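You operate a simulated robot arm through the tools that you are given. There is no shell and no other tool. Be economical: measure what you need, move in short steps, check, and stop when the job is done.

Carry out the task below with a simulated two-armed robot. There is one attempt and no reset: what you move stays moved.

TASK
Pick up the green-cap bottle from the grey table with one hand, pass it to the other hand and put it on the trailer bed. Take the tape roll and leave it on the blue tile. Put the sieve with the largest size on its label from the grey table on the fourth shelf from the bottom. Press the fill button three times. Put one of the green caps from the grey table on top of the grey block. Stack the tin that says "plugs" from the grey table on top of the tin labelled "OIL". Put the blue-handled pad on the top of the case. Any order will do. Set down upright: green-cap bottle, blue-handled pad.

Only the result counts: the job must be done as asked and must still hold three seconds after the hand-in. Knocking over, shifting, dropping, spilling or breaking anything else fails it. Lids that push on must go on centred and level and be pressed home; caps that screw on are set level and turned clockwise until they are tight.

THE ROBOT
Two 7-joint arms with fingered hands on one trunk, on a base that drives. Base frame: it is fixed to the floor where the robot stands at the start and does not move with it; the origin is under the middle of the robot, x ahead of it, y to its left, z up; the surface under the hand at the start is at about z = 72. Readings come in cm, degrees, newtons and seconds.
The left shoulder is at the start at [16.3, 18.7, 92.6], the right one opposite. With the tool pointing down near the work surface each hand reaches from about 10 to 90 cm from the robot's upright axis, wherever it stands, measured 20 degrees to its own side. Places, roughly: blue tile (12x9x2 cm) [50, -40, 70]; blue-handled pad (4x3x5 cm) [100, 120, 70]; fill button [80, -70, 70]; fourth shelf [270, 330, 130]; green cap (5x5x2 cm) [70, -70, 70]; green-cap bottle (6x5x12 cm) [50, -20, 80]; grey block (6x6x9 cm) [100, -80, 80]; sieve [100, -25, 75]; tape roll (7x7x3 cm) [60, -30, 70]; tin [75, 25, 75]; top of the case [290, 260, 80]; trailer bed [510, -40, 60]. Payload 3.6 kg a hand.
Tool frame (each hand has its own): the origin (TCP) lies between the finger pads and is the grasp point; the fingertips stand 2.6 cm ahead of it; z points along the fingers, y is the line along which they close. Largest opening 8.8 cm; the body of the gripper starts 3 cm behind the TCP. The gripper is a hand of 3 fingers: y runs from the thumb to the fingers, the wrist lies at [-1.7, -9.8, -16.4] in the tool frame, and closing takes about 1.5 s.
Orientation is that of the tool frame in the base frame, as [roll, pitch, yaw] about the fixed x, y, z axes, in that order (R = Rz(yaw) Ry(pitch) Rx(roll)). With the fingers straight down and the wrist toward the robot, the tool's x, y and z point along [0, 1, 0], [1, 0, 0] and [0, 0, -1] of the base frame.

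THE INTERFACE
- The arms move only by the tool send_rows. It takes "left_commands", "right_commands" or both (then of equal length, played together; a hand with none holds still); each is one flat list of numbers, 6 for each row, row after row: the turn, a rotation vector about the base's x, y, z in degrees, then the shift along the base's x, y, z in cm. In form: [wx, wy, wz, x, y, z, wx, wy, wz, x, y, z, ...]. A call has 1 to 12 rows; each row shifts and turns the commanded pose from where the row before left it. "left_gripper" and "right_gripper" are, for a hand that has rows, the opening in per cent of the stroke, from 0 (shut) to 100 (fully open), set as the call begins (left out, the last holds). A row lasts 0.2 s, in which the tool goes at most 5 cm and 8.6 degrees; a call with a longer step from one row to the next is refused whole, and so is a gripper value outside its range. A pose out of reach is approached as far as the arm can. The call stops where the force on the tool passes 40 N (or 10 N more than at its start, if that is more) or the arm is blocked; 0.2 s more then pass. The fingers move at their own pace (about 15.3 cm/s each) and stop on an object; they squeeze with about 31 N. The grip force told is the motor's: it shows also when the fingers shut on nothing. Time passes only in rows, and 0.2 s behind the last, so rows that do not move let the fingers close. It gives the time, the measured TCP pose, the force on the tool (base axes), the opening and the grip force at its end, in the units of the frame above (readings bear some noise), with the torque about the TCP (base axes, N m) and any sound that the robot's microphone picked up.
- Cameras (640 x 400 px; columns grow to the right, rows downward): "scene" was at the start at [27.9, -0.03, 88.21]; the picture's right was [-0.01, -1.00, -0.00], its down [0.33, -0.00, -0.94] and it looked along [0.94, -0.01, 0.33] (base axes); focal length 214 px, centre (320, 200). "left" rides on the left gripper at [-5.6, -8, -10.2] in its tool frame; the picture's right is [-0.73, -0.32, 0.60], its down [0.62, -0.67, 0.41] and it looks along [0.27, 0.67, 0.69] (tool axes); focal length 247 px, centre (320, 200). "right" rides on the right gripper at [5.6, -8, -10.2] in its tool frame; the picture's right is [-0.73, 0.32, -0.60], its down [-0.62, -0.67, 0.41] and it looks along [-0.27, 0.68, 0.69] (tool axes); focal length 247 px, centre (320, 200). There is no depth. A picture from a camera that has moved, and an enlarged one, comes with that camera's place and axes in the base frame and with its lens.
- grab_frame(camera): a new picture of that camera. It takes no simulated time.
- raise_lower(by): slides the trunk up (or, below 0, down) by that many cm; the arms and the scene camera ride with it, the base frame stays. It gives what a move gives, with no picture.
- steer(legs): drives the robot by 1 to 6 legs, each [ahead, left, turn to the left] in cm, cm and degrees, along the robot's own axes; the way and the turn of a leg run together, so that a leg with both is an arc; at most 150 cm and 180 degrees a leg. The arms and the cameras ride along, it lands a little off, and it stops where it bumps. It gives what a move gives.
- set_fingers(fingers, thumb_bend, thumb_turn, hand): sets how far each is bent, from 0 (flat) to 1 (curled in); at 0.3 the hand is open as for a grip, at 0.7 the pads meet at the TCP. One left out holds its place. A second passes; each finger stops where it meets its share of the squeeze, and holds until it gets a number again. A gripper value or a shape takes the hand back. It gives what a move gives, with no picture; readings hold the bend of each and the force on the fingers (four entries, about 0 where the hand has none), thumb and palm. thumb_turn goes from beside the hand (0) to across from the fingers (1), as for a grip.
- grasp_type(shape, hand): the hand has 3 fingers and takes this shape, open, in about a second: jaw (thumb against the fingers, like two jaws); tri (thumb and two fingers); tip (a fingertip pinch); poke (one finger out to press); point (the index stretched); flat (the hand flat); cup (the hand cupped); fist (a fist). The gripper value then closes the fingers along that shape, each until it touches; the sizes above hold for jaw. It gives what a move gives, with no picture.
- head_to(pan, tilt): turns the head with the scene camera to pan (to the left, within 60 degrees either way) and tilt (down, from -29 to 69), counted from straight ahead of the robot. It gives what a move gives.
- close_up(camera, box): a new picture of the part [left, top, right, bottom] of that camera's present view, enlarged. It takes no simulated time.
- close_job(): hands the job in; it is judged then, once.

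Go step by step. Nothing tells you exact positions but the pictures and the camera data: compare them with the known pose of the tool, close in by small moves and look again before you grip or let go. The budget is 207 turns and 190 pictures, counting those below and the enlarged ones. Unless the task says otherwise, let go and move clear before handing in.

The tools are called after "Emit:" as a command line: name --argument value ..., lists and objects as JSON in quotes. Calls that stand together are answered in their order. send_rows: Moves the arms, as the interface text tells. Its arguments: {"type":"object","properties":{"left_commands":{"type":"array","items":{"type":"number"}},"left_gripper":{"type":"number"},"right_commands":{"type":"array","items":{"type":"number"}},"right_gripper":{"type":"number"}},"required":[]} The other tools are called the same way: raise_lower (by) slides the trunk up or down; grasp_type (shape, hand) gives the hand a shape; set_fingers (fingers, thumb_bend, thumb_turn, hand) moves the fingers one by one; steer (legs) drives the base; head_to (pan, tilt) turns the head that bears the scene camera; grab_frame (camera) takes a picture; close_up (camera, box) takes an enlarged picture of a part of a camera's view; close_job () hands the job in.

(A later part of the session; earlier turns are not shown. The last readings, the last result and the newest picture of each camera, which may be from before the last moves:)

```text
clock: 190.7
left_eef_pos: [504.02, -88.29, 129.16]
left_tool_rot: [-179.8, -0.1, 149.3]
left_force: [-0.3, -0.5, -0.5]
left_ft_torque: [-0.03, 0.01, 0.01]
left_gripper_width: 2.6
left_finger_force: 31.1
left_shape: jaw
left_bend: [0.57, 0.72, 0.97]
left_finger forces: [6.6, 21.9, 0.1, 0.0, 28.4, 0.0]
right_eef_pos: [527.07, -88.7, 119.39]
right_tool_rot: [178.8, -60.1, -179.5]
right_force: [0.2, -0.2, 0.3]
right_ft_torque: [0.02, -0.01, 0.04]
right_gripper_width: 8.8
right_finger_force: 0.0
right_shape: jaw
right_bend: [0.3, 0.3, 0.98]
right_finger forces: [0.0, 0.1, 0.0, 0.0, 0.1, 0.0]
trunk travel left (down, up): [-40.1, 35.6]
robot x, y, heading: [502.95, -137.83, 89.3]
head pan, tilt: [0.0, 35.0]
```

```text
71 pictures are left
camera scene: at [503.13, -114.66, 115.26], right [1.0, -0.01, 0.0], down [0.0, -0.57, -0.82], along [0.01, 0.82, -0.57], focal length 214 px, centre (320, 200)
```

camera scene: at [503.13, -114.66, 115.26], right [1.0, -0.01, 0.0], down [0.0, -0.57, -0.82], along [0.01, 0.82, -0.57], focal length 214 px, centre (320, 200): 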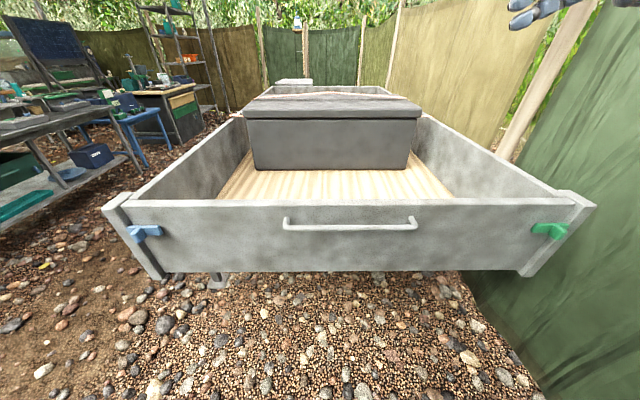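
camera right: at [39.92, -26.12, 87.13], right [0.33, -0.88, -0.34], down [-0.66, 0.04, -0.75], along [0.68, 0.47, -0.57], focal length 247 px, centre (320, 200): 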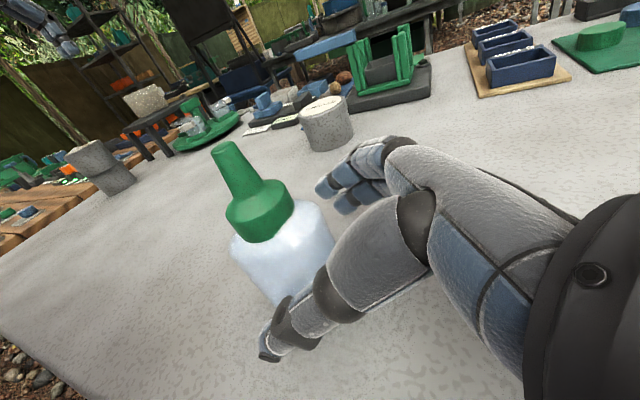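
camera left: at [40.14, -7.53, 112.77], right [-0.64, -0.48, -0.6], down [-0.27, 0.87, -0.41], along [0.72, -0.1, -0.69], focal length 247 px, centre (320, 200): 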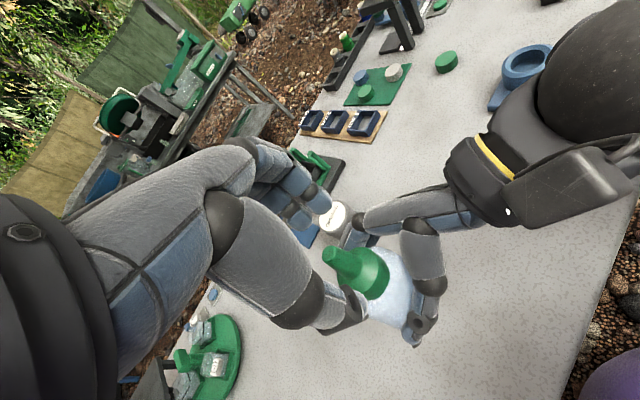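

I see the tailgate, free planks in front of the dark box. I drive 27 cm closer, move the bottle forward over the bed, then lower the trunk.

Emit:
steer --legs '[[26, 0, 0.7]]'

Emit:
send_rows --left_commands '[0, 0, 0, 0, 4.5, 0, 0, 0, 0, 0, 4.5, 0, 0, 0, 0, 0, 4.5, 0, 0, 0, 0, 0, 4.5, 0]'

Emit:
raise_lower --by -30

Emit:
grab_frame --camera "scene"

Emit:
grab_frame --camera "left"

```text
clock: 192.5
left_eef_pos: [503.34, -62.27, 129.12]
left_tool_rot: [-179.8, -0.1, 150.1]
left_force: [-0.2, 0.9, -1.7]
left_ft_torque: [-0.04, 0.05, 0.03]
left_gripper_width: 2.59
left_finger_force: 30.7
left_shape: jaw
left_bend: [0.57, 0.72, 0.97]
left_finger forces: [6.6, 21.8, 0.0, 0.0, 28.5, 0.1]
right_eef_pos: [526.2, -62.02, 119.37]
right_tool_rot: [179.1, -60.0, -178.8]
right_force: [0.8, -0.2, -0.6]
right_ft_torque: [0.07, -0.01, -0.01]
right_gripper_width: 8.77
right_finger_force: 0.1
right_shape: jaw
right_bend: [0.3, 0.3, 0.98]
right_finger forces: [0.1, 0.0, 0.0, 0.1, 0.0, 0.0]
trunk travel left (down, up): [-40.1, 35.6]
robot x, y, heading: [502.88, -111.78, 90.3]
head pan, tilt: [0.0, 35.0]
```

```text
clock: 193.5
left_eef_pos: [503.58, -46.29, 129.27]
left_tool_rot: [179.9, -0.3, 149.6]
left_force: [-0.7, 0.4, -0.6]
left_ft_torque: [-0.02, -0.08, -0.03]
left_gripper_width: 2.58
left_finger_force: 30.5
left_shape: jaw
left_bend: [0.57, 0.73, 0.97]
left_finger forces: [7.5, 20.7, 0.0, 0.0, 28.5, 0.0]
left hand out of reach, approached as far as the arm can: row 4
right_eef_pos: [526.39, -62.08, 119.46]
right_tool_rot: [179.0, -60.1, -178.8]
right_force: [-0.6, 0.4, 0.3]
right_ft_torque: [0.01, 0.01, 0.0]
right_gripper_width: 8.8
right_finger_force: 0.0
right_shape: jaw
right_bend: [0.3, 0.3, 0.98]
right_finger forces: [0.0, 0.1, 0.1, 0.0, 0.0, 0.1]
trunk travel left (down, up): [-40.1, 35.6]
robot x, y, heading: [502.86, -111.6, 90.2]
head pan, tilt: [0.0, 35.0]
```

```text
clock: 196.5
left_eef_pos: [503.35, -37.45, 81.75]
left_tool_rot: [-165.8, 7.9, 150.9]
left_force: [-1.0, 0.1, -0.8]
left_ft_torque: [0.01, 0.01, 0.02]
left_gripper_width: 2.57
left_finger_force: 31.1
left_shape: jaw
left_bend: [0.57, 0.73, 0.97]
left_finger forces: [7.6, 20.8, 0.1, 0.1, 28.3, 0.1]
right_eef_pos: [526.27, -62.13, 89.56]
right_tool_rot: [178.8, -60.1, -178.5]
right_force: [-0.6, -0.1, 0.5]
right_ft_torque: [0.03, 0.0, 0.02]
right_gripper_width: 8.8
right_finger_force: 0.1
right_shape: jaw
right_bend: [0.3, 0.3, 0.98]
right_finger forces: [0.0, 0.0, 0.1, 0.0, 0.0, 0.0]
trunk travel left (down, up): [-10.1, 65.6]
robot x, y, heading: [502.97, -111.61, 90.6]
head pan, tilt: [0.0, 35.0]
```

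```text
70 pictures are left
camera scene: at [502.84, -83.2, 82.62], right [1.0, 0.0, 0.0], down [0.0, -0.57, -0.82], along [0.0, 0.82, -0.57], focal length 214 px, centre (320, 200)
```

scene: 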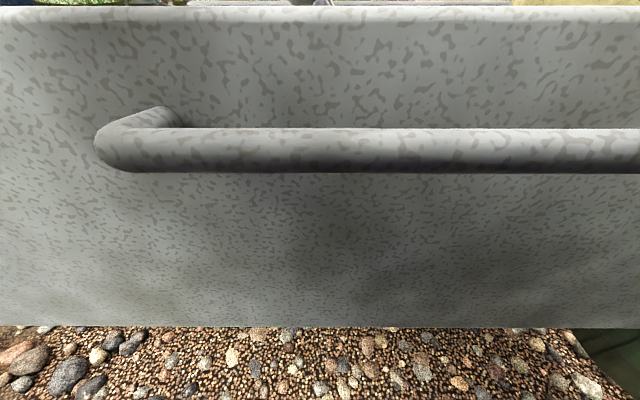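

```text
69 pictures are left
camera left: at [504.25, -44.08, 94.21], right [0.48, -0.79, -0.4], down [-0.87, -0.37, -0.32], along [0.1, 0.5, -0.86], focal length 247 px, centre (320, 200)
```

left: 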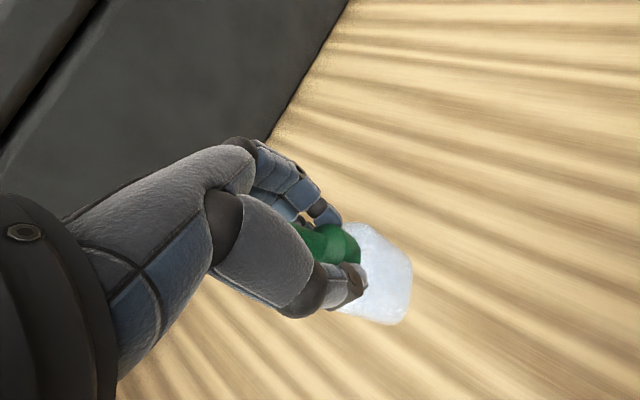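

The hand pose changed while lowering (tilted 16°). I straighten it about x, staying above the bed.

Emit:
send_rows --left_commands '[5.4, 0, 0, 0, -1, 1.5, 5.4, 0, 0, 0, -1, 1.5, 5.4, 0, 0, 0, 0, 1, 0, 0, 0, 0, 0, 0]'

Emit:
head_to --pan 30 --tilt 0

Emit:
grab_frame --camera "scene"

Emit:
grab_frame --camera "left"

```text
clock: 197.5
left_eef_pos: [505.4, -33.73, 86.27]
left_tool_rot: [-179.8, -0.1, 150.0]
left_force: [-0.1, -0.3, -0.9]
left_ft_torque: [-0.01, -0.03, 0.0]
left_gripper_width: 2.53
left_finger_force: 31.4
left_shape: jaw
left_bend: [0.57, 0.73, 0.97]
left_finger forces: [7.7, 20.6, 0.0, 0.0, 28.4, 0.0]
left hand out of reach, approached as far as the arm can: row 1, 2, 3
right_eef_pos: [526.38, -62.13, 89.3]
right_tool_rot: [179.0, -60.1, -178.8]
right_force: [0.4, 0.6, -0.4]
right_ft_torque: [-0.02, 0.03, 0.0]
right_gripper_width: 8.78
right_finger_force: 0.1
right_shape: jaw
right_bend: [0.3, 0.3, 0.98]
right_finger forces: [0.0, 0.0, 0.0, 0.1, 0.1, 0.0]
trunk travel left (down, up): [-10.1, 65.6]
robot x, y, heading: [502.91, -111.59, 90.2]
head pan, tilt: [0.0, 35.0]
```

```text
clock: 198.6
left_eef_pos: [505.34, -33.66, 86.26]
left_tool_rot: [-179.8, 0.0, 149.9]
left_force: [0.2, -0.6, 0.1]
left_ft_torque: [-0.02, 0.02, -0.02]
left_gripper_width: 2.54
left_finger_force: 31.6
left_shape: jaw
left_bend: [0.57, 0.73, 0.97]
left_finger forces: [7.6, 20.6, 0.0, 0.0, 28.4, 0.1]
right_eef_pos: [526.32, -62.1, 89.45]
right_tool_rot: [179.0, -60.2, -178.7]
right_force: [0.4, -0.1, 0.2]
right_ft_torque: [-0.01, 0.02, -0.01]
right_gripper_width: 8.81
right_finger_force: 0.0
right_shape: jaw
right_bend: [0.3, 0.3, 0.98]
right_finger forces: [0.0, 0.0, 0.0, 0.0, 0.0, 0.0]
trunk travel left (down, up): [-10.1, 65.6]
robot x, y, heading: [502.88, -111.74, 90.3]
head pan, tilt: [30.0, 0.0]
```

```text
68 pictures are left
camera scene: at [498.35, -84.2, 88.21], right [0.86, 0.5, 0.0], down [0.0, 0.0, -1.0], along [-0.5, 0.86, 0.0], focal length 214 px, centre (320, 200)
```

scene: 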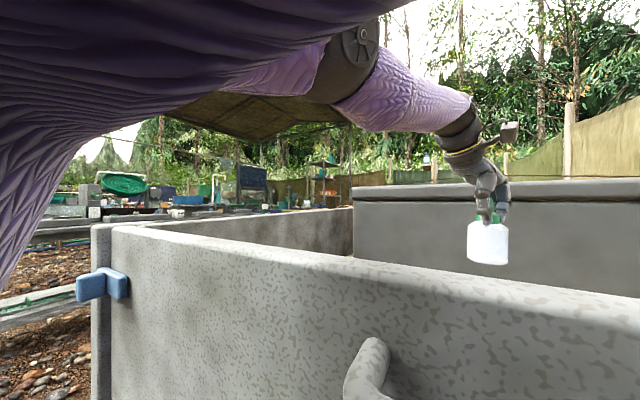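

```text
67 pictures are left
camera left: at [506.31, -43.51, 96.56], right [0.48, -0.65, -0.6], down [-0.87, -0.27, -0.41], along [0.1, 0.72, -0.69], focal length 247 px, centre (320, 200)
```

left: 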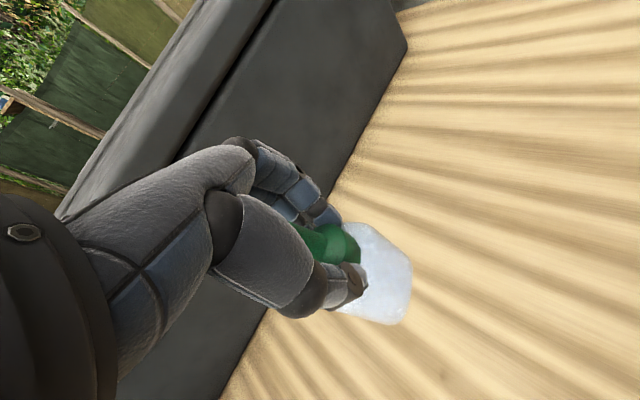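

The elbow is high and clears the wall; the bottle hangs upright over the planks. Lower in steps.

Emit:
send_rows --left_commands '[0, 0, 0, 0, -2, -2.5, 0, 0, 0, 0, -2, -2.5, 0, 0, 0, 0, -1, -2.5, 0, 0, 0, 0, 0, -1.5]'

Emit:
grab_frame --camera "left"

Emit:
grab_frame --camera "scene"

```text
clock: 199.6
left_eef_pos: [507.44, -33.97, 77.53]
left_tool_rot: [-179.9, -0.1, 150.2]
left_force: [0.3, -0.1, -0.5]
left_ft_torque: [-0.04, 0.03, -0.03]
left_gripper_width: 2.54
left_finger_force: 31.1
left_shape: jaw
left_bend: [0.57, 0.73, 0.97]
left_finger forces: [7.6, 20.5, 0.1, 0.1, 28.4, 0.0]
left hand out of reach, approached as far as the arm can: row 1, 2, 3
right_eef_pos: [526.28, -62.16, 89.46]
right_tool_rot: [178.9, -60.2, -178.6]
right_force: [0.2, -0.5, 0.7]
right_ft_torque: [0.02, 0.0, 0.01]
right_gripper_width: 8.78
right_finger_force: 0.0
right_shape: jaw
right_bend: [0.3, 0.3, 0.98]
right_finger forces: [0.0, 0.0, 0.1, 0.1, 0.1, 0.0]
trunk travel left (down, up): [-10.1, 65.6]
robot x, y, heading: [502.85, -111.79, 90.2]
head pan, tilt: [30.0, 0.0]
```

```text
66 pictures are left
camera left: at [508.25, -43.8, 87.73], right [0.48, -0.64, -0.6], down [-0.87, -0.27, -0.41], along [0.1, 0.72, -0.69], focal length 247 px, centre (320, 200)
```

left: 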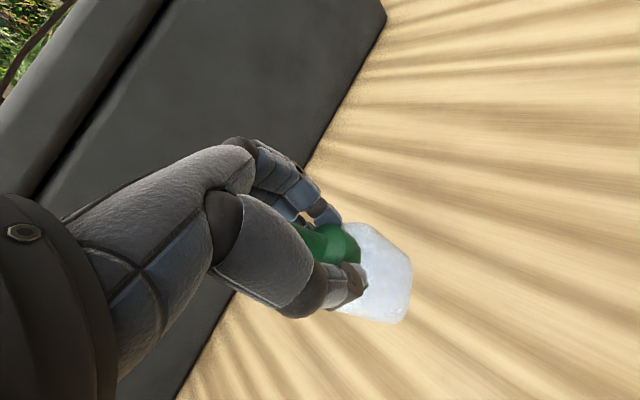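

```text
65 pictures are left
camera scene: at [498.34, -84.2, 88.21], right [0.86, 0.5, 0.0], down [0.0, 0.0, -1.0], along [-0.5, 0.86, 0.0], focal length 214 px, centre (320, 200)
```

scene: 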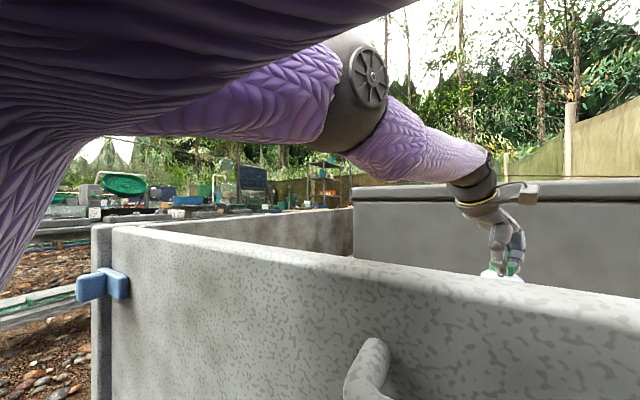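

Emit:
send_rows --left_commands '[0, 0, 0, 0, 0, -0.8, 0, 0, 0, 0, 0, -0.8, 0, 0, 0, 0, 0, -0.6, 0, 0, 0, 0, 0, -0.4, 0, 0, 0, 0, 0, 0]'

Emit:
grab_frame --camera "left"

```text
clock: 200.8
left_eef_pos: [507.57, -34.03, 74.98]
left_tool_rot: [-179.8, 0.0, 150.0]
left_force: [-0.1, 0.1, -1.1]
left_ft_torque: [-0.01, 0.01, 0.04]
left_gripper_width: 2.55
left_finger_force: 30.8
left_shape: jaw
left_bend: [0.57, 0.73, 0.97]
left_finger forces: [7.7, 20.6, 0.1, 0.0, 28.5, 0.1]
right_eef_pos: [526.46, -62.12, 89.33]
right_tool_rot: [178.8, -60.1, -178.6]
right_force: [0.6, 0.4, -0.1]
right_ft_torque: [0.01, 0.01, 0.01]
right_gripper_width: 8.81
right_finger_force: 0.0
right_shape: jaw
right_bend: [0.3, 0.3, 0.98]
right_finger forces: [0.0, 0.0, 0.0, 0.0, 0.1, 0.0]
trunk travel left (down, up): [-10.1, 65.6]
robot x, y, heading: [502.82, -111.8, 90.4]
head pan, tilt: [30.0, 0.0]
```

```text
64 pictures are left
camera left: at [508.37, -43.84, 85.2], right [0.48, -0.64, -0.6], down [-0.87, -0.27, -0.41], along [0.1, 0.72, -0.69], focal length 247 px, centre (320, 200)
```

left: 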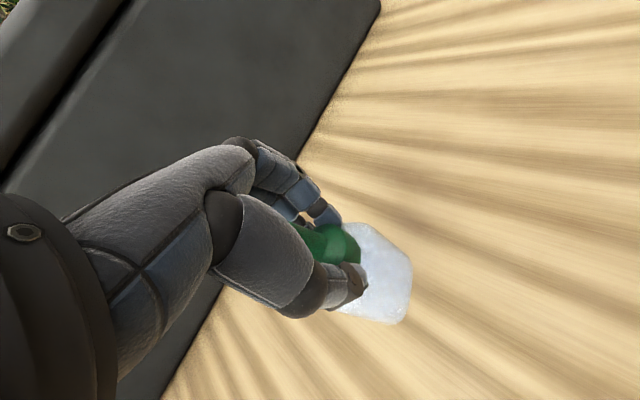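

Emit:
send_rows --left_commands '[0, 0, 0, 0, 0, -0.6, 0, 0, 0, 0, 0, -0.6, 0, 0, 0, 0, 0, -0.5, 0, 0, 0, 0, 0, -0.4, 0, 0, 0, 0, 0, 0]'

```text
clock: 201.9
left_eef_pos: [507.26, -34.12, 72.88]
left_tool_rot: [-179.7, 0.0, 150.0]
left_force: [0.4, 0.1, -1.0]
left_ft_torque: [-0.02, 0.01, -0.02]
left_gripper_width: 2.56
left_finger_force: 31.4
left_shape: jaw
left_bend: [0.57, 0.73, 0.97]
left_finger forces: [7.6, 20.5, 0.1, 0.0, 28.2, 0.0]
left hand out of reach, approached as far as the arm can: row 3
right_eef_pos: [526.25, -62.16, 89.37]
right_tool_rot: [178.9, -60.0, -178.6]
right_force: [0.5, 0.1, 0.5]
right_ft_torque: [-0.01, -0.01, -0.01]
right_gripper_width: 8.77
right_finger_force: 0.1
right_shape: jaw
right_bend: [0.3, 0.3, 0.98]
right_finger forces: [0.0, 0.0, 0.0, 0.0, 0.0, 0.1]
trunk travel left (down, up): [-10.1, 65.6]
robot x, y, heading: [502.93, -111.89, 90.3]
head pan, tilt: [30.0, 0.0]
```

Emit:
raise_lower --by -1.2

Emit:
grab_frame --camera "left"

Emit:
grab_frame --camera "right"

```text
clock: 202.6
left_eef_pos: [507.4, -33.95, 71.25]
left_tool_rot: [-179.4, 0.3, 150.0]
left_force: [0.4, 0.2, -0.2]
left_ft_torque: [0.02, 0.0, 0.0]
left_gripper_width: 2.55
left_finger_force: 31.1
left_shape: jaw
left_bend: [0.57, 0.73, 0.97]
left_finger forces: [7.6, 20.5, 0.1, 0.0, 28.3, 0.0]
right_eef_pos: [526.27, -62.19, 88.31]
right_tool_rot: [178.7, -60.2, -178.5]
right_force: [0.3, -0.3, 0.4]
right_ft_torque: [0.01, -0.03, -0.01]
right_gripper_width: 8.79
right_finger_force: 0.1
right_shape: jaw
right_bend: [0.3, 0.3, 0.98]
right_finger forces: [0.1, 0.0, 0.0, 0.1, 0.0, 0.0]
trunk travel left (down, up): [-8.9, 66.8]
robot x, y, heading: [502.79, -111.9, 90.3]
head pan, tilt: [30.0, 0.0]
```

```text
63 pictures are left
camera left: at [508.3, -43.73, 81.59], right [0.48, -0.65, -0.59], down [-0.87, -0.27, -0.41], along [0.1, 0.71, -0.7], focal length 247 px, centre (320, 200)
```

left: 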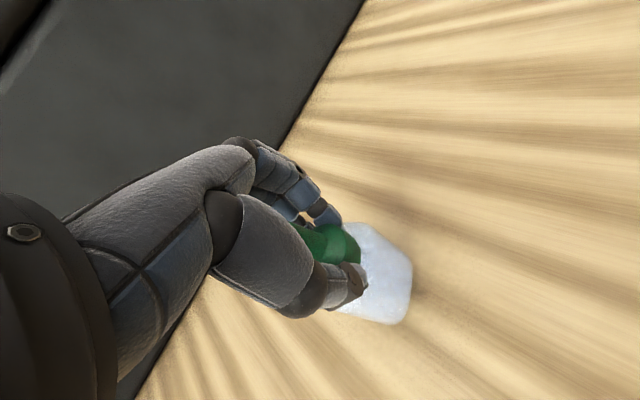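

```text
62 pictures are left
camera right: at [532.38, -70.13, 98.14], right [0.88, 0.33, -0.33], down [-0.04, -0.66, -0.75], along [-0.47, 0.68, -0.57], focal length 247 px, centre (320, 200)
```

right: 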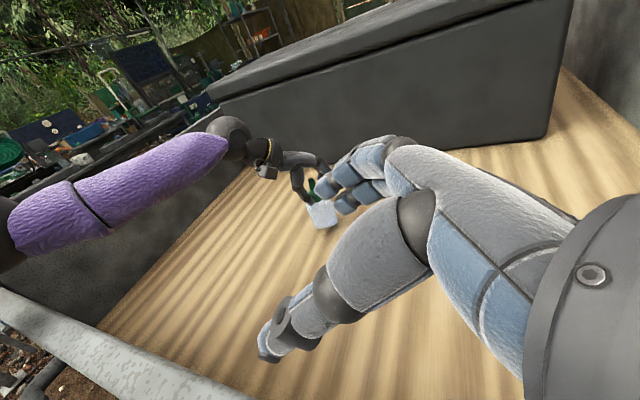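

Shadow shows the bottle is close to the bed. Lower slightly more with the trunk.

Emit:
raise_lower --by -0.6

Emit:
close_up --camera "right" --box '[260, 140, 380, 260]'

```text
clock: 203.1
left_eef_pos: [507.58, -33.79, 70.43]
left_tool_rot: [-179.2, 0.4, 149.9]
left_force: [0.2, 0.6, -0.6]
left_ft_torque: [-0.02, -0.01, 0.0]
left_gripper_width: 2.57
left_finger_force: 31.5
left_shape: jaw
left_bend: [0.57, 0.73, 0.97]
left_finger forces: [7.6, 20.4, 0.1, 0.0, 28.2, 0.1]
right_eef_pos: [526.23, -62.21, 87.58]
right_tool_rot: [179.0, -60.2, -178.5]
right_force: [1.4, -0.2, 0.0]
right_ft_torque: [0.04, -0.01, -0.03]
right_gripper_width: 8.78
right_finger_force: 0.1
right_shape: jaw
right_bend: [0.3, 0.3, 0.98]
right_finger forces: [0.1, 0.0, 0.0, 0.1, 0.0, 0.0]
trunk travel left (down, up): [-8.3, 67.4]
robot x, y, heading: [502.97, -111.65, 90.6]
head pan, tilt: [30.0, 0.0]
```

```text
3.33 times, centred on (320, 200) of right
camera zoom: at [532.37, -70.12, 97.52], right [0.88, 0.33, -0.34], down [-0.04, -0.66, -0.75], along [-0.47, 0.68, -0.57], focal length 823 px, centre (320, 200)
```

zoom: 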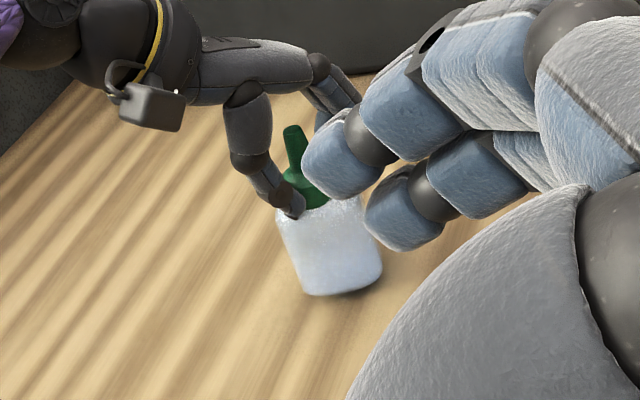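

Emit:
raise_lower --by -0.5

Emit:
close_up --camera "right" --box '[260, 140, 380, 260]'

```text
clock: 203.6
left_eef_pos: [507.69, -33.54, 69.83]
left_tool_rot: [-178.9, 0.4, 150.0]
left_force: [0.2, -0.2, 1.9]
left_ft_torque: [0.1, -0.02, 0.01]
left_gripper_width: 2.57
left_finger_force: 31.1
left_shape: jaw
left_bend: [0.57, 0.73, 0.97]
left_finger forces: [8.3, 21.4, 0.0, 0.1, 29.2, 0.0]
right_eef_pos: [526.23, -62.11, 87.08]
right_tool_rot: [179.1, -60.1, -178.7]
right_force: [0.1, 0.4, -0.2]
right_ft_torque: [-0.01, 0.01, 0.02]
right_gripper_width: 8.79
right_finger_force: 0.0
right_shape: jaw
right_bend: [0.3, 0.3, 0.98]
right_finger forces: [0.1, 0.0, 0.0, 0.0, 0.1, 0.0]
trunk travel left (down, up): [-7.8, 67.9]
robot x, y, heading: [503.02, -111.56, 90.2]
head pan, tilt: [30.0, 0.0]
```

```text
3.33 times, centred on (320, 200) of right
camera zoom: at [532.37, -70.09, 97.0], right [0.88, 0.33, -0.34], down [-0.04, -0.66, -0.75], along [-0.47, 0.68, -0.57], focal length 823 px, centre (320, 200)
```

zoom: 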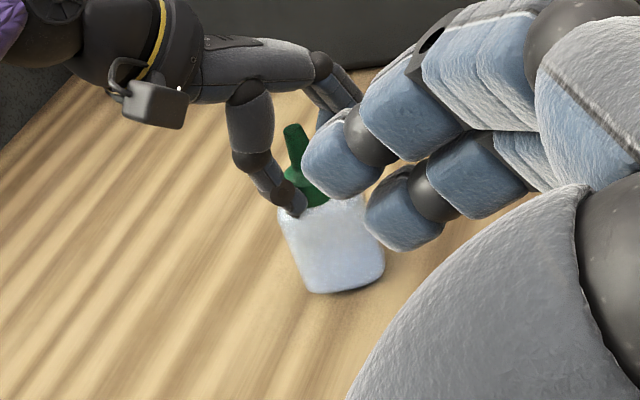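

Contact begins. A touch more, then release.

Emit:
raise_lower --by -0.2

Emit:
send_rows --left_commands '[0, 0, 0, 0, 0, 0, 0, 0, 0, 0, 0, 0, 0, 0, 0, 0, 0, 0, 0, 0, 0, 0, 0, 0, 0, 0, 0, 0, 0, 0]' --left_gripper 70

Emit:
close_up --camera "right" --box '[260, 140, 380, 260]'

```text
clock: 204.2
left_eef_pos: [507.55, -33.68, 69.74]
left_tool_rot: [-179.1, 0.3, 150.0]
left_force: [-0.4, -2.8, 8.4]
left_ft_torque: [-0.06, 0.05, -0.01]
left_gripper_width: 2.6
left_finger_force: 30.9
left_shape: jaw
left_bend: [0.57, 0.73, 0.97]
left_finger forces: [8.4, 20.6, 0.0, 0.0, 35.3, 0.0]
right_eef_pos: [526.27, -62.24, 86.98]
right_tool_rot: [178.7, -60.1, -178.4]
right_force: [0.2, -0.3, -0.4]
right_ft_torque: [-0.01, 0.0, -0.01]
right_gripper_width: 8.81
right_finger_force: 0.1
right_shape: jaw
right_bend: [0.3, 0.3, 0.98]
right_finger forces: [0.0, 0.0, 0.0, 0.0, 0.0, 0.0]
trunk travel left (down, up): [-7.6, 68.1]
robot x, y, heading: [502.87, -111.82, 90.2]
head pan, tilt: [30.0, 0.0]
```

```text
clock: 205.4
left_eef_pos: [507.53, -33.55, 69.55]
left_tool_rot: [-178.8, 0.4, 150.0]
left_force: [0.4, -0.4, 0.4]
left_ft_torque: [0.02, -0.03, 0.02]
left_gripper_width: 6.11
left_finger_force: 0.1
left_shape: jaw
left_bend: [0.35, 0.56, 0.99]
left_finger forces: [0.0, 0.0, 0.1, 0.1, 0.0, 0.0]
right_eef_pos: [526.3, -62.2, 86.89]
right_tool_rot: [179.2, -60.3, -178.9]
right_force: [0.3, -0.2, -0.3]
right_ft_torque: [0.01, -0.01, -0.04]
right_gripper_width: 8.8
right_finger_force: 0.1
right_shape: jaw
right_bend: [0.3, 0.3, 0.98]
right_finger forces: [0.0, 0.0, 0.0, 0.1, 0.0, 0.1]
trunk travel left (down, up): [-7.6, 68.1]
robot x, y, heading: [502.78, -111.67, 90.4]
head pan, tilt: [30.0, 0.0]
```

```text
3.33 times, centred on (320, 200) of right
camera zoom: at [532.38, -70.07, 96.79], right [0.88, 0.33, -0.34], down [-0.04, -0.66, -0.75], along [-0.47, 0.68, -0.57], focal length 823 px, centre (320, 200)
```

zoom: 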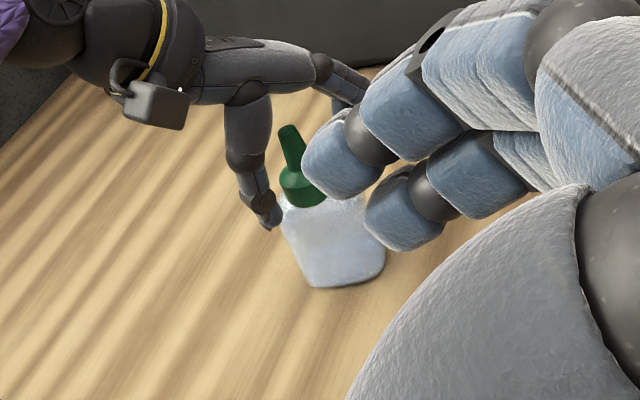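

Bottle stands. Raise the trunk straight up and check.

Emit:
raise_lower --by 30

Emit:
head_to --pan 0 --tilt 35

Emit:
grab_frame --camera "scene"

```text
clock: 208.4
left_eef_pos: [507.61, -40.58, 119.55]
left_tool_rot: [166.1, -8.3, 151.0]
left_force: [-0.1, 0.1, 0.0]
left_ft_torque: [-0.02, 0.0, 0.01]
left_gripper_width: 6.11
left_finger_force: 0.0
left_shape: jaw
left_bend: [0.35, 0.56, 0.99]
left_finger forces: [0.0, 0.0, 0.1, 0.0, 0.0, 0.0]
right_eef_pos: [526.45, -62.06, 116.85]
right_tool_rot: [179.1, -60.2, -178.7]
right_force: [-0.7, -0.4, 0.8]
right_ft_torque: [-0.02, 0.02, 0.01]
right_gripper_width: 8.79
right_finger_force: 0.0
right_shape: jaw
right_bend: [0.3, 0.3, 0.98]
right_finger forces: [0.1, 0.0, 0.0, 0.0, 0.1, 0.1]
trunk travel left (down, up): [-37.6, 38.1]
robot x, y, heading: [503.13, -112.01, 90.1]
head pan, tilt: [30.0, 0.0]
```

```text
clock: 209.4
left_eef_pos: [507.6, -40.62, 119.63]
left_tool_rot: [166.2, -8.3, 151.0]
left_force: [-0.1, -0.4, 0.2]
left_ft_torque: [0.0, -0.01, -0.01]
left_gripper_width: 6.14
left_finger_force: 0.1
left_shape: jaw
left_bend: [0.35, 0.56, 0.99]
left_finger forces: [0.1, 0.0, 0.1, 0.0, 0.1, 0.0]
right_eef_pos: [526.23, -62.13, 116.97]
right_tool_rot: [178.9, -60.1, -178.7]
right_force: [-0.1, 0.4, 0.5]
right_ft_torque: [0.05, -0.03, 0.01]
right_gripper_width: 8.79
right_finger_force: 0.0
right_shape: jaw
right_bend: [0.3, 0.3, 0.98]
right_finger forces: [0.0, 0.0, 0.0, 0.1, 0.1, 0.0]
trunk travel left (down, up): [-37.6, 38.1]
robot x, y, heading: [502.79, -111.45, 90.2]
head pan, tilt: [0.0, 35.0]
```

```text
58 pictures are left
camera scene: at [502.86, -88.16, 112.6], right [1.0, 0.01, 0.0], down [0.0, -0.57, -0.82], along [0.0, 0.82, -0.57], focal length 214 px, centre (320, 200)
```

scene: 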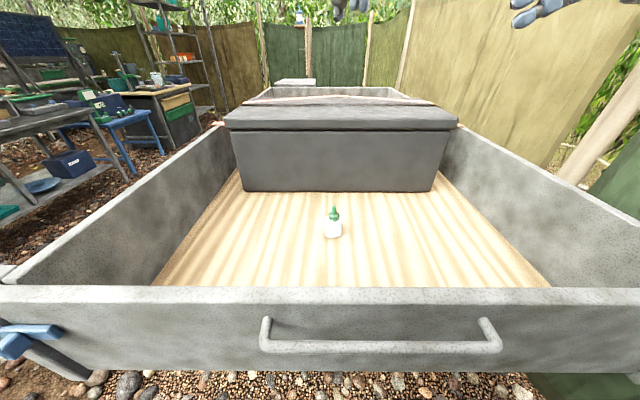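

The bottle stands upright on the trailer bed. I straighten and retract the left hand, then drive back to the corridor behind the grey table for the sieve.

Emit:
send_rows --left_commands '[-5.4, 0, 0, 0, -4, 0, -5.4, 0, 0, 0, -4, 0, -5.2, 0, 0, 0, -4, 0, 0, 0, 0, 0, -4, 0]' --left_gripper 100

Emit:
steer --legs '[[-56, 0, 0], [0, 0, 90], [150, 0, 0], [150, 0, 0], [22, 0, 0]]'

Emit:
head_to --pan -30 --tilt 30

Emit:
grab_frame --camera "scene"

```text
clock: 210.4
left_eef_pos: [508.52, -46.72, 122.11]
left_tool_rot: [-179.8, -0.4, 149.8]
left_force: [0.4, 1.4, 0.2]
left_ft_torque: [-0.01, -0.01, -0.03]
left_gripper_width: 8.76
left_finger_force: 0.0
left_shape: jaw
left_bend: [0.3, 0.3, 0.98]
left_finger forces: [0.1, 0.0, 0.1, 0.1, 0.0, 0.0]
left hand out of reach, approached as far as the arm can: row 1, 2, 3, 4
right_eef_pos: [526.34, -62.12, 116.87]
right_tool_rot: [179.0, -60.1, -178.7]
right_force: [-0.2, 0.0, 0.5]
right_ft_torque: [-0.01, 0.0, -0.02]
right_gripper_width: 8.78
right_finger_force: 0.1
right_shape: jaw
right_bend: [0.3, 0.3, 0.98]
right_finger forces: [0.0, 0.0, 0.0, 0.1, 0.0, 0.0]
trunk travel left (down, up): [-37.6, 38.1]
robot x, y, heading: [502.87, -111.54, 90.3]
head pan, tilt: [0.0, 35.0]
```

```text
clock: 232.8
left_eef_pos: [115.34, -153.35, 121.84]
left_tool_rot: [-179.9, -0.4, -121.8]
left_force: [-0.5, -0.4, 0.9]
left_ft_torque: [0.0, -0.03, -0.01]
left_gripper_width: 8.74
left_finger_force: 0.0
left_shape: jaw
left_bend: [0.3, 0.3, 0.98]
left_finger forces: [0.0, 0.0, 0.1, 0.0, 0.0, 0.0]
right_eef_pos: [131.32, -136.03, 116.86]
right_tool_rot: [179.5, -60.0, -90.7]
right_force: [-0.5, 0.3, -0.1]
right_ft_torque: [0.01, 0.01, 0.0]
right_gripper_width: 8.81
right_finger_force: 0.0
right_shape: jaw
right_bend: [0.3, 0.3, 0.98]
right_finger forces: [0.0, 0.0, 0.1, 0.1, 0.0, 0.0]
trunk travel left (down, up): [-37.6, 38.1]
robot x, y, heading: [180.66, -160.57, 178.6]
head pan, tilt: [0.0, 35.0]
```

```text
clock: 233.7
left_eef_pos: [115.49, -153.38, 121.99]
left_tool_rot: [-179.8, -0.3, -121.7]
left_force: [-1.1, 0.4, 0.1]
left_ft_torque: [0.0, 0.01, 0.01]
left_gripper_width: 8.78
left_finger_force: 0.0
left_shape: jaw
left_bend: [0.3, 0.3, 0.98]
left_finger forces: [0.1, 0.0, 0.0, 0.1, 0.0, 0.1]
right_eef_pos: [131.48, -135.88, 116.8]
right_tool_rot: [178.8, -60.1, -90.1]
right_force: [0.1, -0.7, 0.5]
right_ft_torque: [0.02, 0.01, -0.02]
right_gripper_width: 8.78
right_finger_force: 0.2
right_shape: jaw
right_bend: [0.3, 0.3, 0.98]
right_finger forces: [0.1, 0.1, 0.0, 0.0, 0.0, 0.0]
trunk travel left (down, up): [-37.6, 38.1]
robot x, y, heading: [180.45, -160.89, 178.9]
head pan, tilt: [-30.0, 30.0]
```

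```text
57 pictures are left
camera scene: at [158.0, -155.57, 113.37], right [0.52, 0.85, 0.0], down [0.43, -0.26, -0.87], along [-0.74, 0.45, -0.5], focal length 214 px, centre (320, 200)
```

scene: 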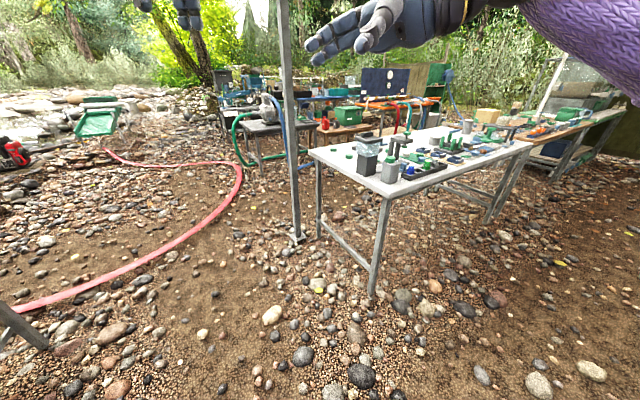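

I can see the table's far side. Strafe along the corridor to the sieve.

Emit:
steer --legs '[[0, -107, 1], [8, 0, 0]]'

Emit:
head_to --pan -10 --tilt 35

Emit:
grab_frame --camera "scene"

```text
clock: 239.9
left_eef_pos: [106.95, -49.25, 121.84]
left_tool_rot: [-179.8, -0.3, -119.2]
left_force: [-0.1, -0.2, -0.5]
left_ft_torque: [-0.02, 0.03, -0.01]
left_gripper_width: 8.75
left_finger_force: 0.0
left_shape: jaw
left_bend: [0.3, 0.3, 0.98]
left_finger forces: [0.0, 0.1, 0.1, 0.0, 0.1, 0.0]
right_eef_pos: [122.27, -31.14, 116.82]
right_tool_rot: [179.1, -60.1, -87.9]
right_force: [-0.1, 0.5, -1.1]
right_ft_torque: [-0.05, -0.01, 0.02]
right_gripper_width: 8.79
right_finger_force: 0.1
right_shape: jaw
right_bend: [0.3, 0.3, 0.98]
right_finger forces: [0.1, 0.0, 0.0, 0.0, 0.1, 0.0]
trunk travel left (down, up): [-37.6, 38.1]
robot x, y, heading: [172.46, -53.74, -178.9]
head pan, tilt: [-30.0, 30.0]
```

```text
clock: 240.8
left_eef_pos: [107.16, -49.17, 122.05]
left_tool_rot: [-179.8, -0.3, -119.3]
left_force: [-1.0, 0.4, 0.5]
left_ft_torque: [-0.01, -0.02, -0.02]
left_gripper_width: 8.77
left_finger_force: 0.0
left_shape: jaw
left_bend: [0.3, 0.3, 0.98]
left_finger forces: [0.0, 0.1, 0.0, 0.1, 0.0, 0.0]
right_eef_pos: [122.34, -31.22, 116.93]
right_tool_rot: [179.0, -60.1, -87.8]
right_force: [0.9, -0.2, -0.1]
right_ft_torque: [0.04, 0.0, 0.03]
right_gripper_width: 8.75
right_finger_force: 0.0
right_shape: jaw
right_bend: [0.3, 0.3, 0.98]
right_finger forces: [0.0, 0.0, 0.0, 0.0, 0.1, 0.0]
trunk travel left (down, up): [-37.6, 38.1]
robot x, y, heading: [172.09, -53.36, -178.7]
head pan, tilt: [-10.0, 35.0]
```

```text
56 pictures are left
camera scene: at [148.93, -52.58, 112.59], right [0.15, 0.99, 0.0], down [0.57, -0.09, -0.82], along [-0.81, 0.13, -0.57], focal length 214 px, centre (320, 200)
```

scene: 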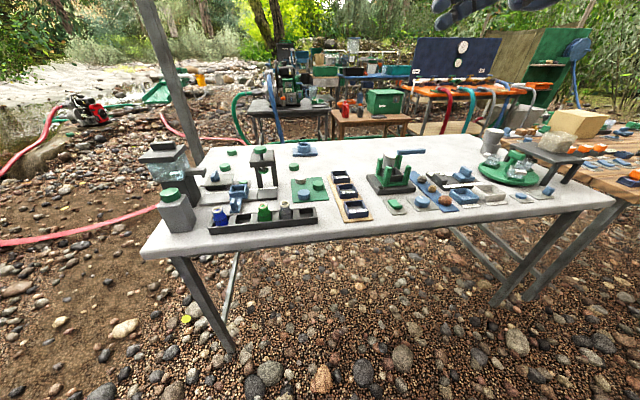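

Emit:
close_up --camera "scene" --box '[320, 160, 400, 230]'

```text
5.71 times, centred on (360, 195) of scene
camera zoom: at [148.93, -52.58, 112.59], right [0.15, 0.99, 0.0], down [0.57, -0.09, -0.82], along [-0.81, 0.13, -0.57], focal length 1226 px, centre (91, 229)
```

zoom: 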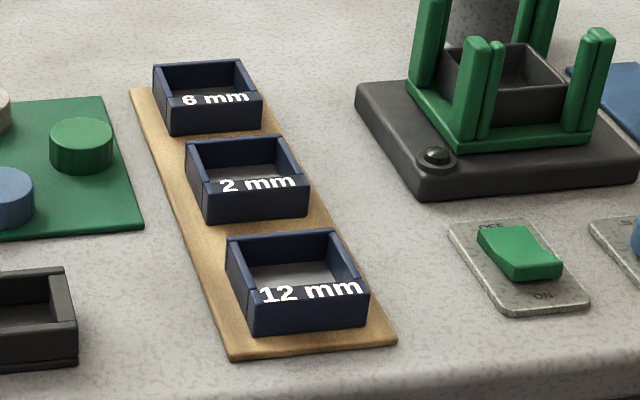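

The label confirms 12 mm nearest. I reorient the right hand tool-down with the jaw across y (clear of the neighbouring sieve), moving the left hand aside.

Emit:
send_rows --right_commands '[7.5, 0, 0, -1.2, -0.2, 0, 7.5, 0, 0, -1.2, -0.2, 0, 7.5, 0, 0, -1.2, -0.2, 0, 7.5, 0, 0, -1.2, -0.2, 0, 7.5, 0, 0, -1.2, -0.2, 0, 7.5, 0, 0, -1.2, -0.2, 0, 7.5, 0, 0, -1.2, -0.2, 0, 7.5, 0, 0, -1.2, -0.2, 0]' --left_commands '[0, 0, 0, 1.2, -2.2, 0, 0, 0, 0, 1.2, -2.2, 0, 0, 0, 0, 1.2, -2.2, 0, 0, 0, 0, 1.2, -2.2, 0, 0, 0, 0, 1.2, -2.2, 0, 0, 0, 0, 1.2, -2.2, 0, 0, 0, 0, 1.2, -2.2, 0, 0, 0, 0, 1.2, -2.2, 0]' --right_gripper 100

Emit:
send_rows --right_commands '[0, 0, -8.2, -1.1, 0, -1, 0, 0, -8.2, -1.1, 0, -1, 0, 0, -8.2, -1.1, 0, -1, 0, 0, -8.2, -1.1, 0, -1, 0, 0, -8.2, -1.1, 0, -1, 0, 0, -8.2, -1.1, 0, -1, 0, 0, -8.2, -1.1, 0, -1, 0, 0, -8.2, -1.1, 0, -1, 0, 0, -8.2, -1.1, 0, -1, 0, 0, -8.2, -1.1, 0, -1, 0, 0, -8, -1.1, 0, -1]'

Emit:
grab_frame --camera "right"

```text
clock: 242.6
left_eef_pos: [113.29, -60.28, 122.19]
left_tool_rot: [-179.9, -0.5, -119.2]
left_force: [-0.2, 0.3, -0.3]
left_ft_torque: [-0.02, 0.02, 0.01]
left_gripper_width: 8.78
left_finger_force: 0.1
left_shape: jaw
left_bend: [0.3, 0.3, 0.98]
left_finger forces: [0.1, 0.0, 0.0, 0.1, 0.1, 0.1]
left hand out of reach, approached as far as the arm can: row 1, 2, 3, 4
right_eef_pos: [112.79, -32.64, 116.8]
right_tool_rot: [-179.1, -0.1, -89.0]
right_force: [-0.6, -0.1, -0.2]
right_ft_torque: [0.0, -0.01, -0.02]
right_gripper_width: 8.78
right_finger_force: 0.0
right_shape: jaw
right_bend: [0.3, 0.3, 0.98]
right_finger forces: [0.0, 0.0, 0.1, 0.0, 0.0, 0.0]
trunk travel left (down, up): [-37.6, 38.1]
robot x, y, heading: [172.63, -53.79, -179.2]
head pan, tilt: [-10.0, 35.0]
```

```text
clock: 244.9
left_eef_pos: [113.43, -60.26, 122.04]
left_tool_rot: [-179.9, -0.3, -119.2]
left_force: [-0.4, 0.4, 0.5]
left_ft_torque: [0.0, 0.0, -0.02]
left_gripper_width: 8.78
left_finger_force: 0.1
left_shape: jaw
left_bend: [0.3, 0.3, 0.98]
left_finger forces: [0.0, 0.0, 0.0, 0.0, 0.1, 0.0]
right_eef_pos: [105.83, -32.19, 105.25]
right_tool_rot: [-179.2, -0.1, -175.0]
right_force: [0.1, 0.6, -0.3]
right_ft_torque: [-0.01, 0.02, 0.0]
right_gripper_width: 8.79
right_finger_force: 0.1
right_shape: jaw
right_bend: [0.3, 0.3, 0.98]
right_finger forces: [0.0, 0.1, 0.0, 0.1, 0.0, 0.0]
right hand out of reach, approached as far as the arm can: row 9, 10, 11
trunk travel left (down, up): [-37.6, 38.1]
robot x, y, heading: [172.31, -53.58, -178.9]
head pan, tilt: [-10.0, 35.0]
```

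```text
54 pictures are left
camera right: at [100.86, -40.49, 115.69], right [0.71, 0.39, 0.59], down [0.68, -0.61, -0.4], along [0.21, 0.69, -0.7], focal length 247 px, centre (320, 200)
```

right: 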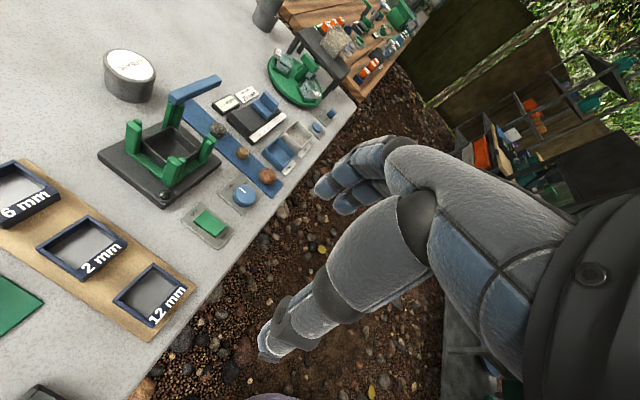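

Orientation OK. I move 12 cm closer, place the hand above the sieve and lower the trunk.

Emit:
steer --legs '[[12, 0, 0]]'

Emit:
send_rows --right_commands '[0, -0.8, -3, 3.4, -0.8, 2.5, 0, 0, -2, 3.4, -0.8, 2.5]'

Emit:
raise_lower --by -27

Emit:
grab_frame --camera "right"

```text
clock: 246.2
left_eef_pos: [101.27, -60.54, 121.93]
left_tool_rot: [-179.8, -0.3, -119.2]
left_force: [-0.3, -0.4, -1.6]
left_ft_torque: [-0.01, -0.04, -0.04]
left_gripper_width: 8.78
left_finger_force: 0.0
left_shape: jaw
left_bend: [0.3, 0.3, 0.98]
left_finger forces: [0.0, 0.1, 0.0, 0.1, 0.0, 0.1]
right_eef_pos: [93.61, -32.51, 105.14]
right_tool_rot: [-179.0, -0.1, -174.9]
right_force: [-0.9, 0.5, -0.5]
right_ft_torque: [0.0, 0.0, 0.01]
right_gripper_width: 8.78
right_finger_force: 0.0
right_shape: jaw
right_bend: [0.3, 0.3, 0.98]
right_finger forces: [0.0, 0.0, 0.0, 0.0, 0.0, 0.0]
trunk travel left (down, up): [-37.6, 38.1]
robot x, y, heading: [160.16, -53.98, -179.0]
head pan, tilt: [-10.0, 35.0]
```

```text
clock: 246.8
left_eef_pos: [101.33, -60.17, 122.15]
left_tool_rot: [-179.6, -0.4, -119.4]
left_force: [-0.4, 0.9, -0.3]
left_ft_torque: [-0.06, 0.0, 0.05]
left_gripper_width: 8.77
left_finger_force: 0.0
left_shape: jaw
left_bend: [0.3, 0.3, 0.98]
left_finger forces: [0.0, 0.1, 0.1, 0.0, 0.0, 0.0]
right_eef_pos: [99.74, -33.06, 109.84]
right_tool_rot: [-178.7, 0.9, -179.7]
right_force: [1.0, 1.0, -0.5]
right_ft_torque: [-0.07, -0.03, 0.01]
right_gripper_width: 8.78
right_finger_force: 0.1
right_shape: jaw
right_bend: [0.3, 0.3, 0.98]
right_finger forces: [0.0, 0.0, 0.1, 0.1, 0.0, 0.0]
right hand out of reach, approached as far as the arm can: row 1, 2
trunk travel left (down, up): [-37.6, 38.1]
robot x, y, heading: [160.47, -54.02, -178.9]
head pan, tilt: [-10.0, 35.0]
```

```text
clock: 249.0
left_eef_pos: [101.17, -60.63, 97.44]
left_tool_rot: [-179.4, -0.1, -119.2]
left_force: [0.3, 0.0, -1.2]
left_ft_torque: [-0.02, 0.04, -0.03]
left_gripper_width: 8.79
left_finger_force: 0.0
left_shape: jaw
left_bend: [0.3, 0.3, 0.98]
left_finger forces: [0.1, 0.0, 0.1, 0.0, 0.0, 0.0]
right_eef_pos: [95.34, -33.61, 74.65]
right_tool_rot: [179.9, 12.1, 179.4]
right_force: [2.7, -1.9, 11.6]
right_ft_torque: [0.28, 0.0, 0.05]
right_gripper_width: 8.8
right_finger_force: 0.1
right_shape: jaw
right_bend: [0.3, 0.27, 1.0]
right_finger forces: [8.7, 0.0, 0.0, 0.1, 3.4, 0.0]
trunk travel left (down, up): [-13.4, 62.3]
robot x, y, heading: [160.34, -54.14, -178.9]
head pan, tilt: [-10.0, 35.0]
stopped: the force on the tool passed its limit at 52 N (the readings are from after the stop); the commanded pose is now the measured one
```

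```text
53 pictures are left
camera right: at [87.56, -41.38, 83.4], right [0.6, 0.31, 0.74], down [0.69, -0.67, -0.27], along [0.41, 0.67, -0.61], focal length 247 px, centre (320, 200)
```

right: 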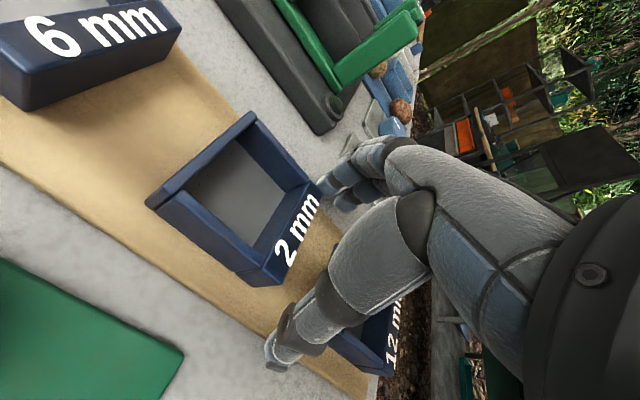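

The hand drifted and touched the tray area while lowering. I lift straight up and inspect.

Emit:
send_rows --right_commands '[0, 0, 0, 0, 0, 3, 0, 0, 0, 0, 0, 4, 0, -4, 0, 0, 0, 4, 0, -4, 0, 0, 0, 3, 0, -4, 0, 0, 0, 0]'

Emit:
close_up --camera "scene" --box '[280, 100, 480, 260]'

Emit:
grab_frame --camera "right"

```text
clock: 250.2
left_eef_pos: [101.07, -60.51, 97.43]
left_tool_rot: [-179.4, -0.1, -119.3]
left_force: [-0.3, -0.3, -0.4]
left_ft_torque: [-0.01, 0.05, -0.02]
left_gripper_width: 8.8
left_finger_force: 0.1
left_shape: jaw
left_bend: [0.3, 0.3, 0.98]
left_finger forces: [0.0, 0.0, 0.0, 0.0, 0.0, 0.0]
right_eef_pos: [92.98, -31.51, 86.61]
right_tool_rot: [179.4, 23.2, 178.0]
right_force: [0.6, 0.8, 0.5]
right_ft_torque: [0.01, -0.01, 0.0]
right_gripper_width: 8.77
right_finger_force: 0.1
right_shape: jaw
right_bend: [0.3, 0.3, 0.98]
right_finger forces: [0.2, 0.1, 0.1, 0.1, 0.0, 0.1]
right hand out of reach, approached as far as the arm can: row 1, 2, 3, 5
trunk travel left (down, up): [-13.4, 62.3]
robot x, y, heading: [160.43, -53.98, -179.1]
head pan, tilt: [-10.0, 35.0]
```

```text
2.50 times, centred on (380, 180) of scene
camera zoom: at [132.71, -52.91, 86.21], right [0.15, 0.99, 0.0], down [0.57, -0.09, -0.82], along [-0.81, 0.13, -0.57], focal length 536 px, centre (170, 250)
```

zoom: 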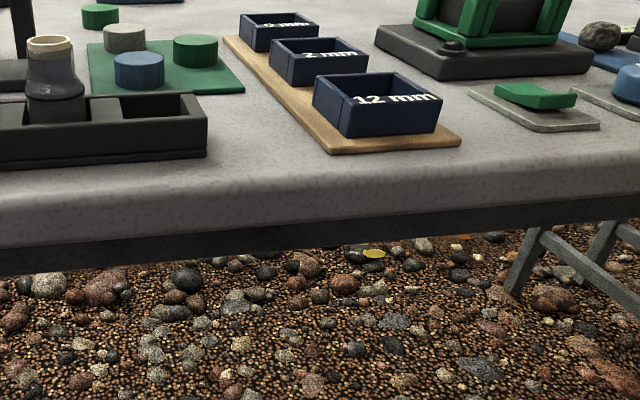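

```text
51 pictures are left
camera right: at [83.4, -39.11, 93.75], right [0.45, 0.3, 0.84], down [0.71, -0.69, -0.14], along [0.54, 0.66, -0.52], focal length 247 px, centre (320, 200)
```

right: 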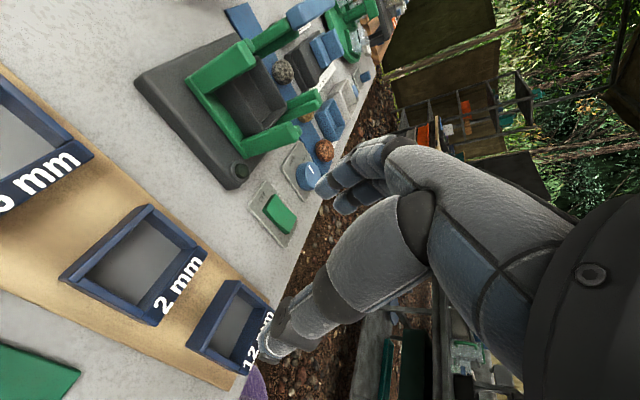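

The sieves look in place. I straighten the hand (and relax the yaw to stay within reach), then raise.

Emit:
send_rows --right_commands '[0, 7.7, 0, 1.5, 0, 2.5, 0, 7.7, 0, 1.5, 0, 2.5, 0, 7.7, 0, 1.5, 0, 2.5, 0, 0, 8, 0, 0, 2, 0, 0, 8, 0, 0, 2, 0, 0, 8, 0, 0, 1, 0, 0, 8, 0, 0, 0]'

Emit:
raise_lower --by 10

```text
clock: 251.8
left_eef_pos: [101.13, -60.57, 97.45]
left_tool_rot: [-179.4, -0.1, -119.2]
left_force: [-0.5, 0.5, -0.5]
left_ft_torque: [-0.02, -0.05, -0.04]
left_gripper_width: 8.79
left_finger_force: 0.1
left_shape: jaw
left_bend: [0.3, 0.3, 0.98]
left_finger forces: [0.0, 0.0, 0.0, 0.0, 0.1, 0.1]
right_eef_pos: [92.2, -28.9, 97.36]
right_tool_rot: [-179.9, 5.3, -149.6]
right_force: [-0.1, -0.4, 0.6]
right_ft_torque: [-0.02, 0.01, 0.01]
right_gripper_width: 8.8
right_finger_force: 0.0
right_shape: jaw
right_bend: [0.3, 0.3, 0.98]
right_finger forces: [0.0, 0.1, 0.0, 0.1, 0.0, 0.0]
right hand out of reach, approached as far as the arm can: row 1, 2, 3
trunk travel left (down, up): [-13.4, 62.3]
robot x, y, heading: [160.38, -53.82, -178.7]
head pan, tilt: [-10.0, 35.0]
```

```text
clock: 253.1
left_eef_pos: [101.13, -60.5, 107.26]
left_tool_rot: [-179.3, -0.1, -119.2]
left_force: [-0.1, 1.0, -1.1]
left_ft_torque: [0.0, -0.02, 0.0]
left_gripper_width: 8.79
left_finger_force: 0.1
left_shape: jaw
left_bend: [0.3, 0.3, 0.98]
left_finger forces: [0.0, 0.0, 0.0, 0.0, 0.1, 0.0]
right_eef_pos: [92.0, -28.89, 107.3]
right_tool_rot: [-179.7, 5.3, -149.7]
right_force: [0.2, 0.6, -0.3]
right_ft_torque: [0.0, -0.04, -0.03]
right_gripper_width: 8.79
right_finger_force: 0.0
right_shape: jaw
right_bend: [0.3, 0.3, 0.98]
right_finger forces: [0.0, 0.0, 0.1, 0.0, 0.0, 0.0]
trunk travel left (down, up): [-23.4, 52.3]
robot x, y, heading: [160.2, -53.59, -178.7]
head pan, tilt: [-10.0, 35.0]
```

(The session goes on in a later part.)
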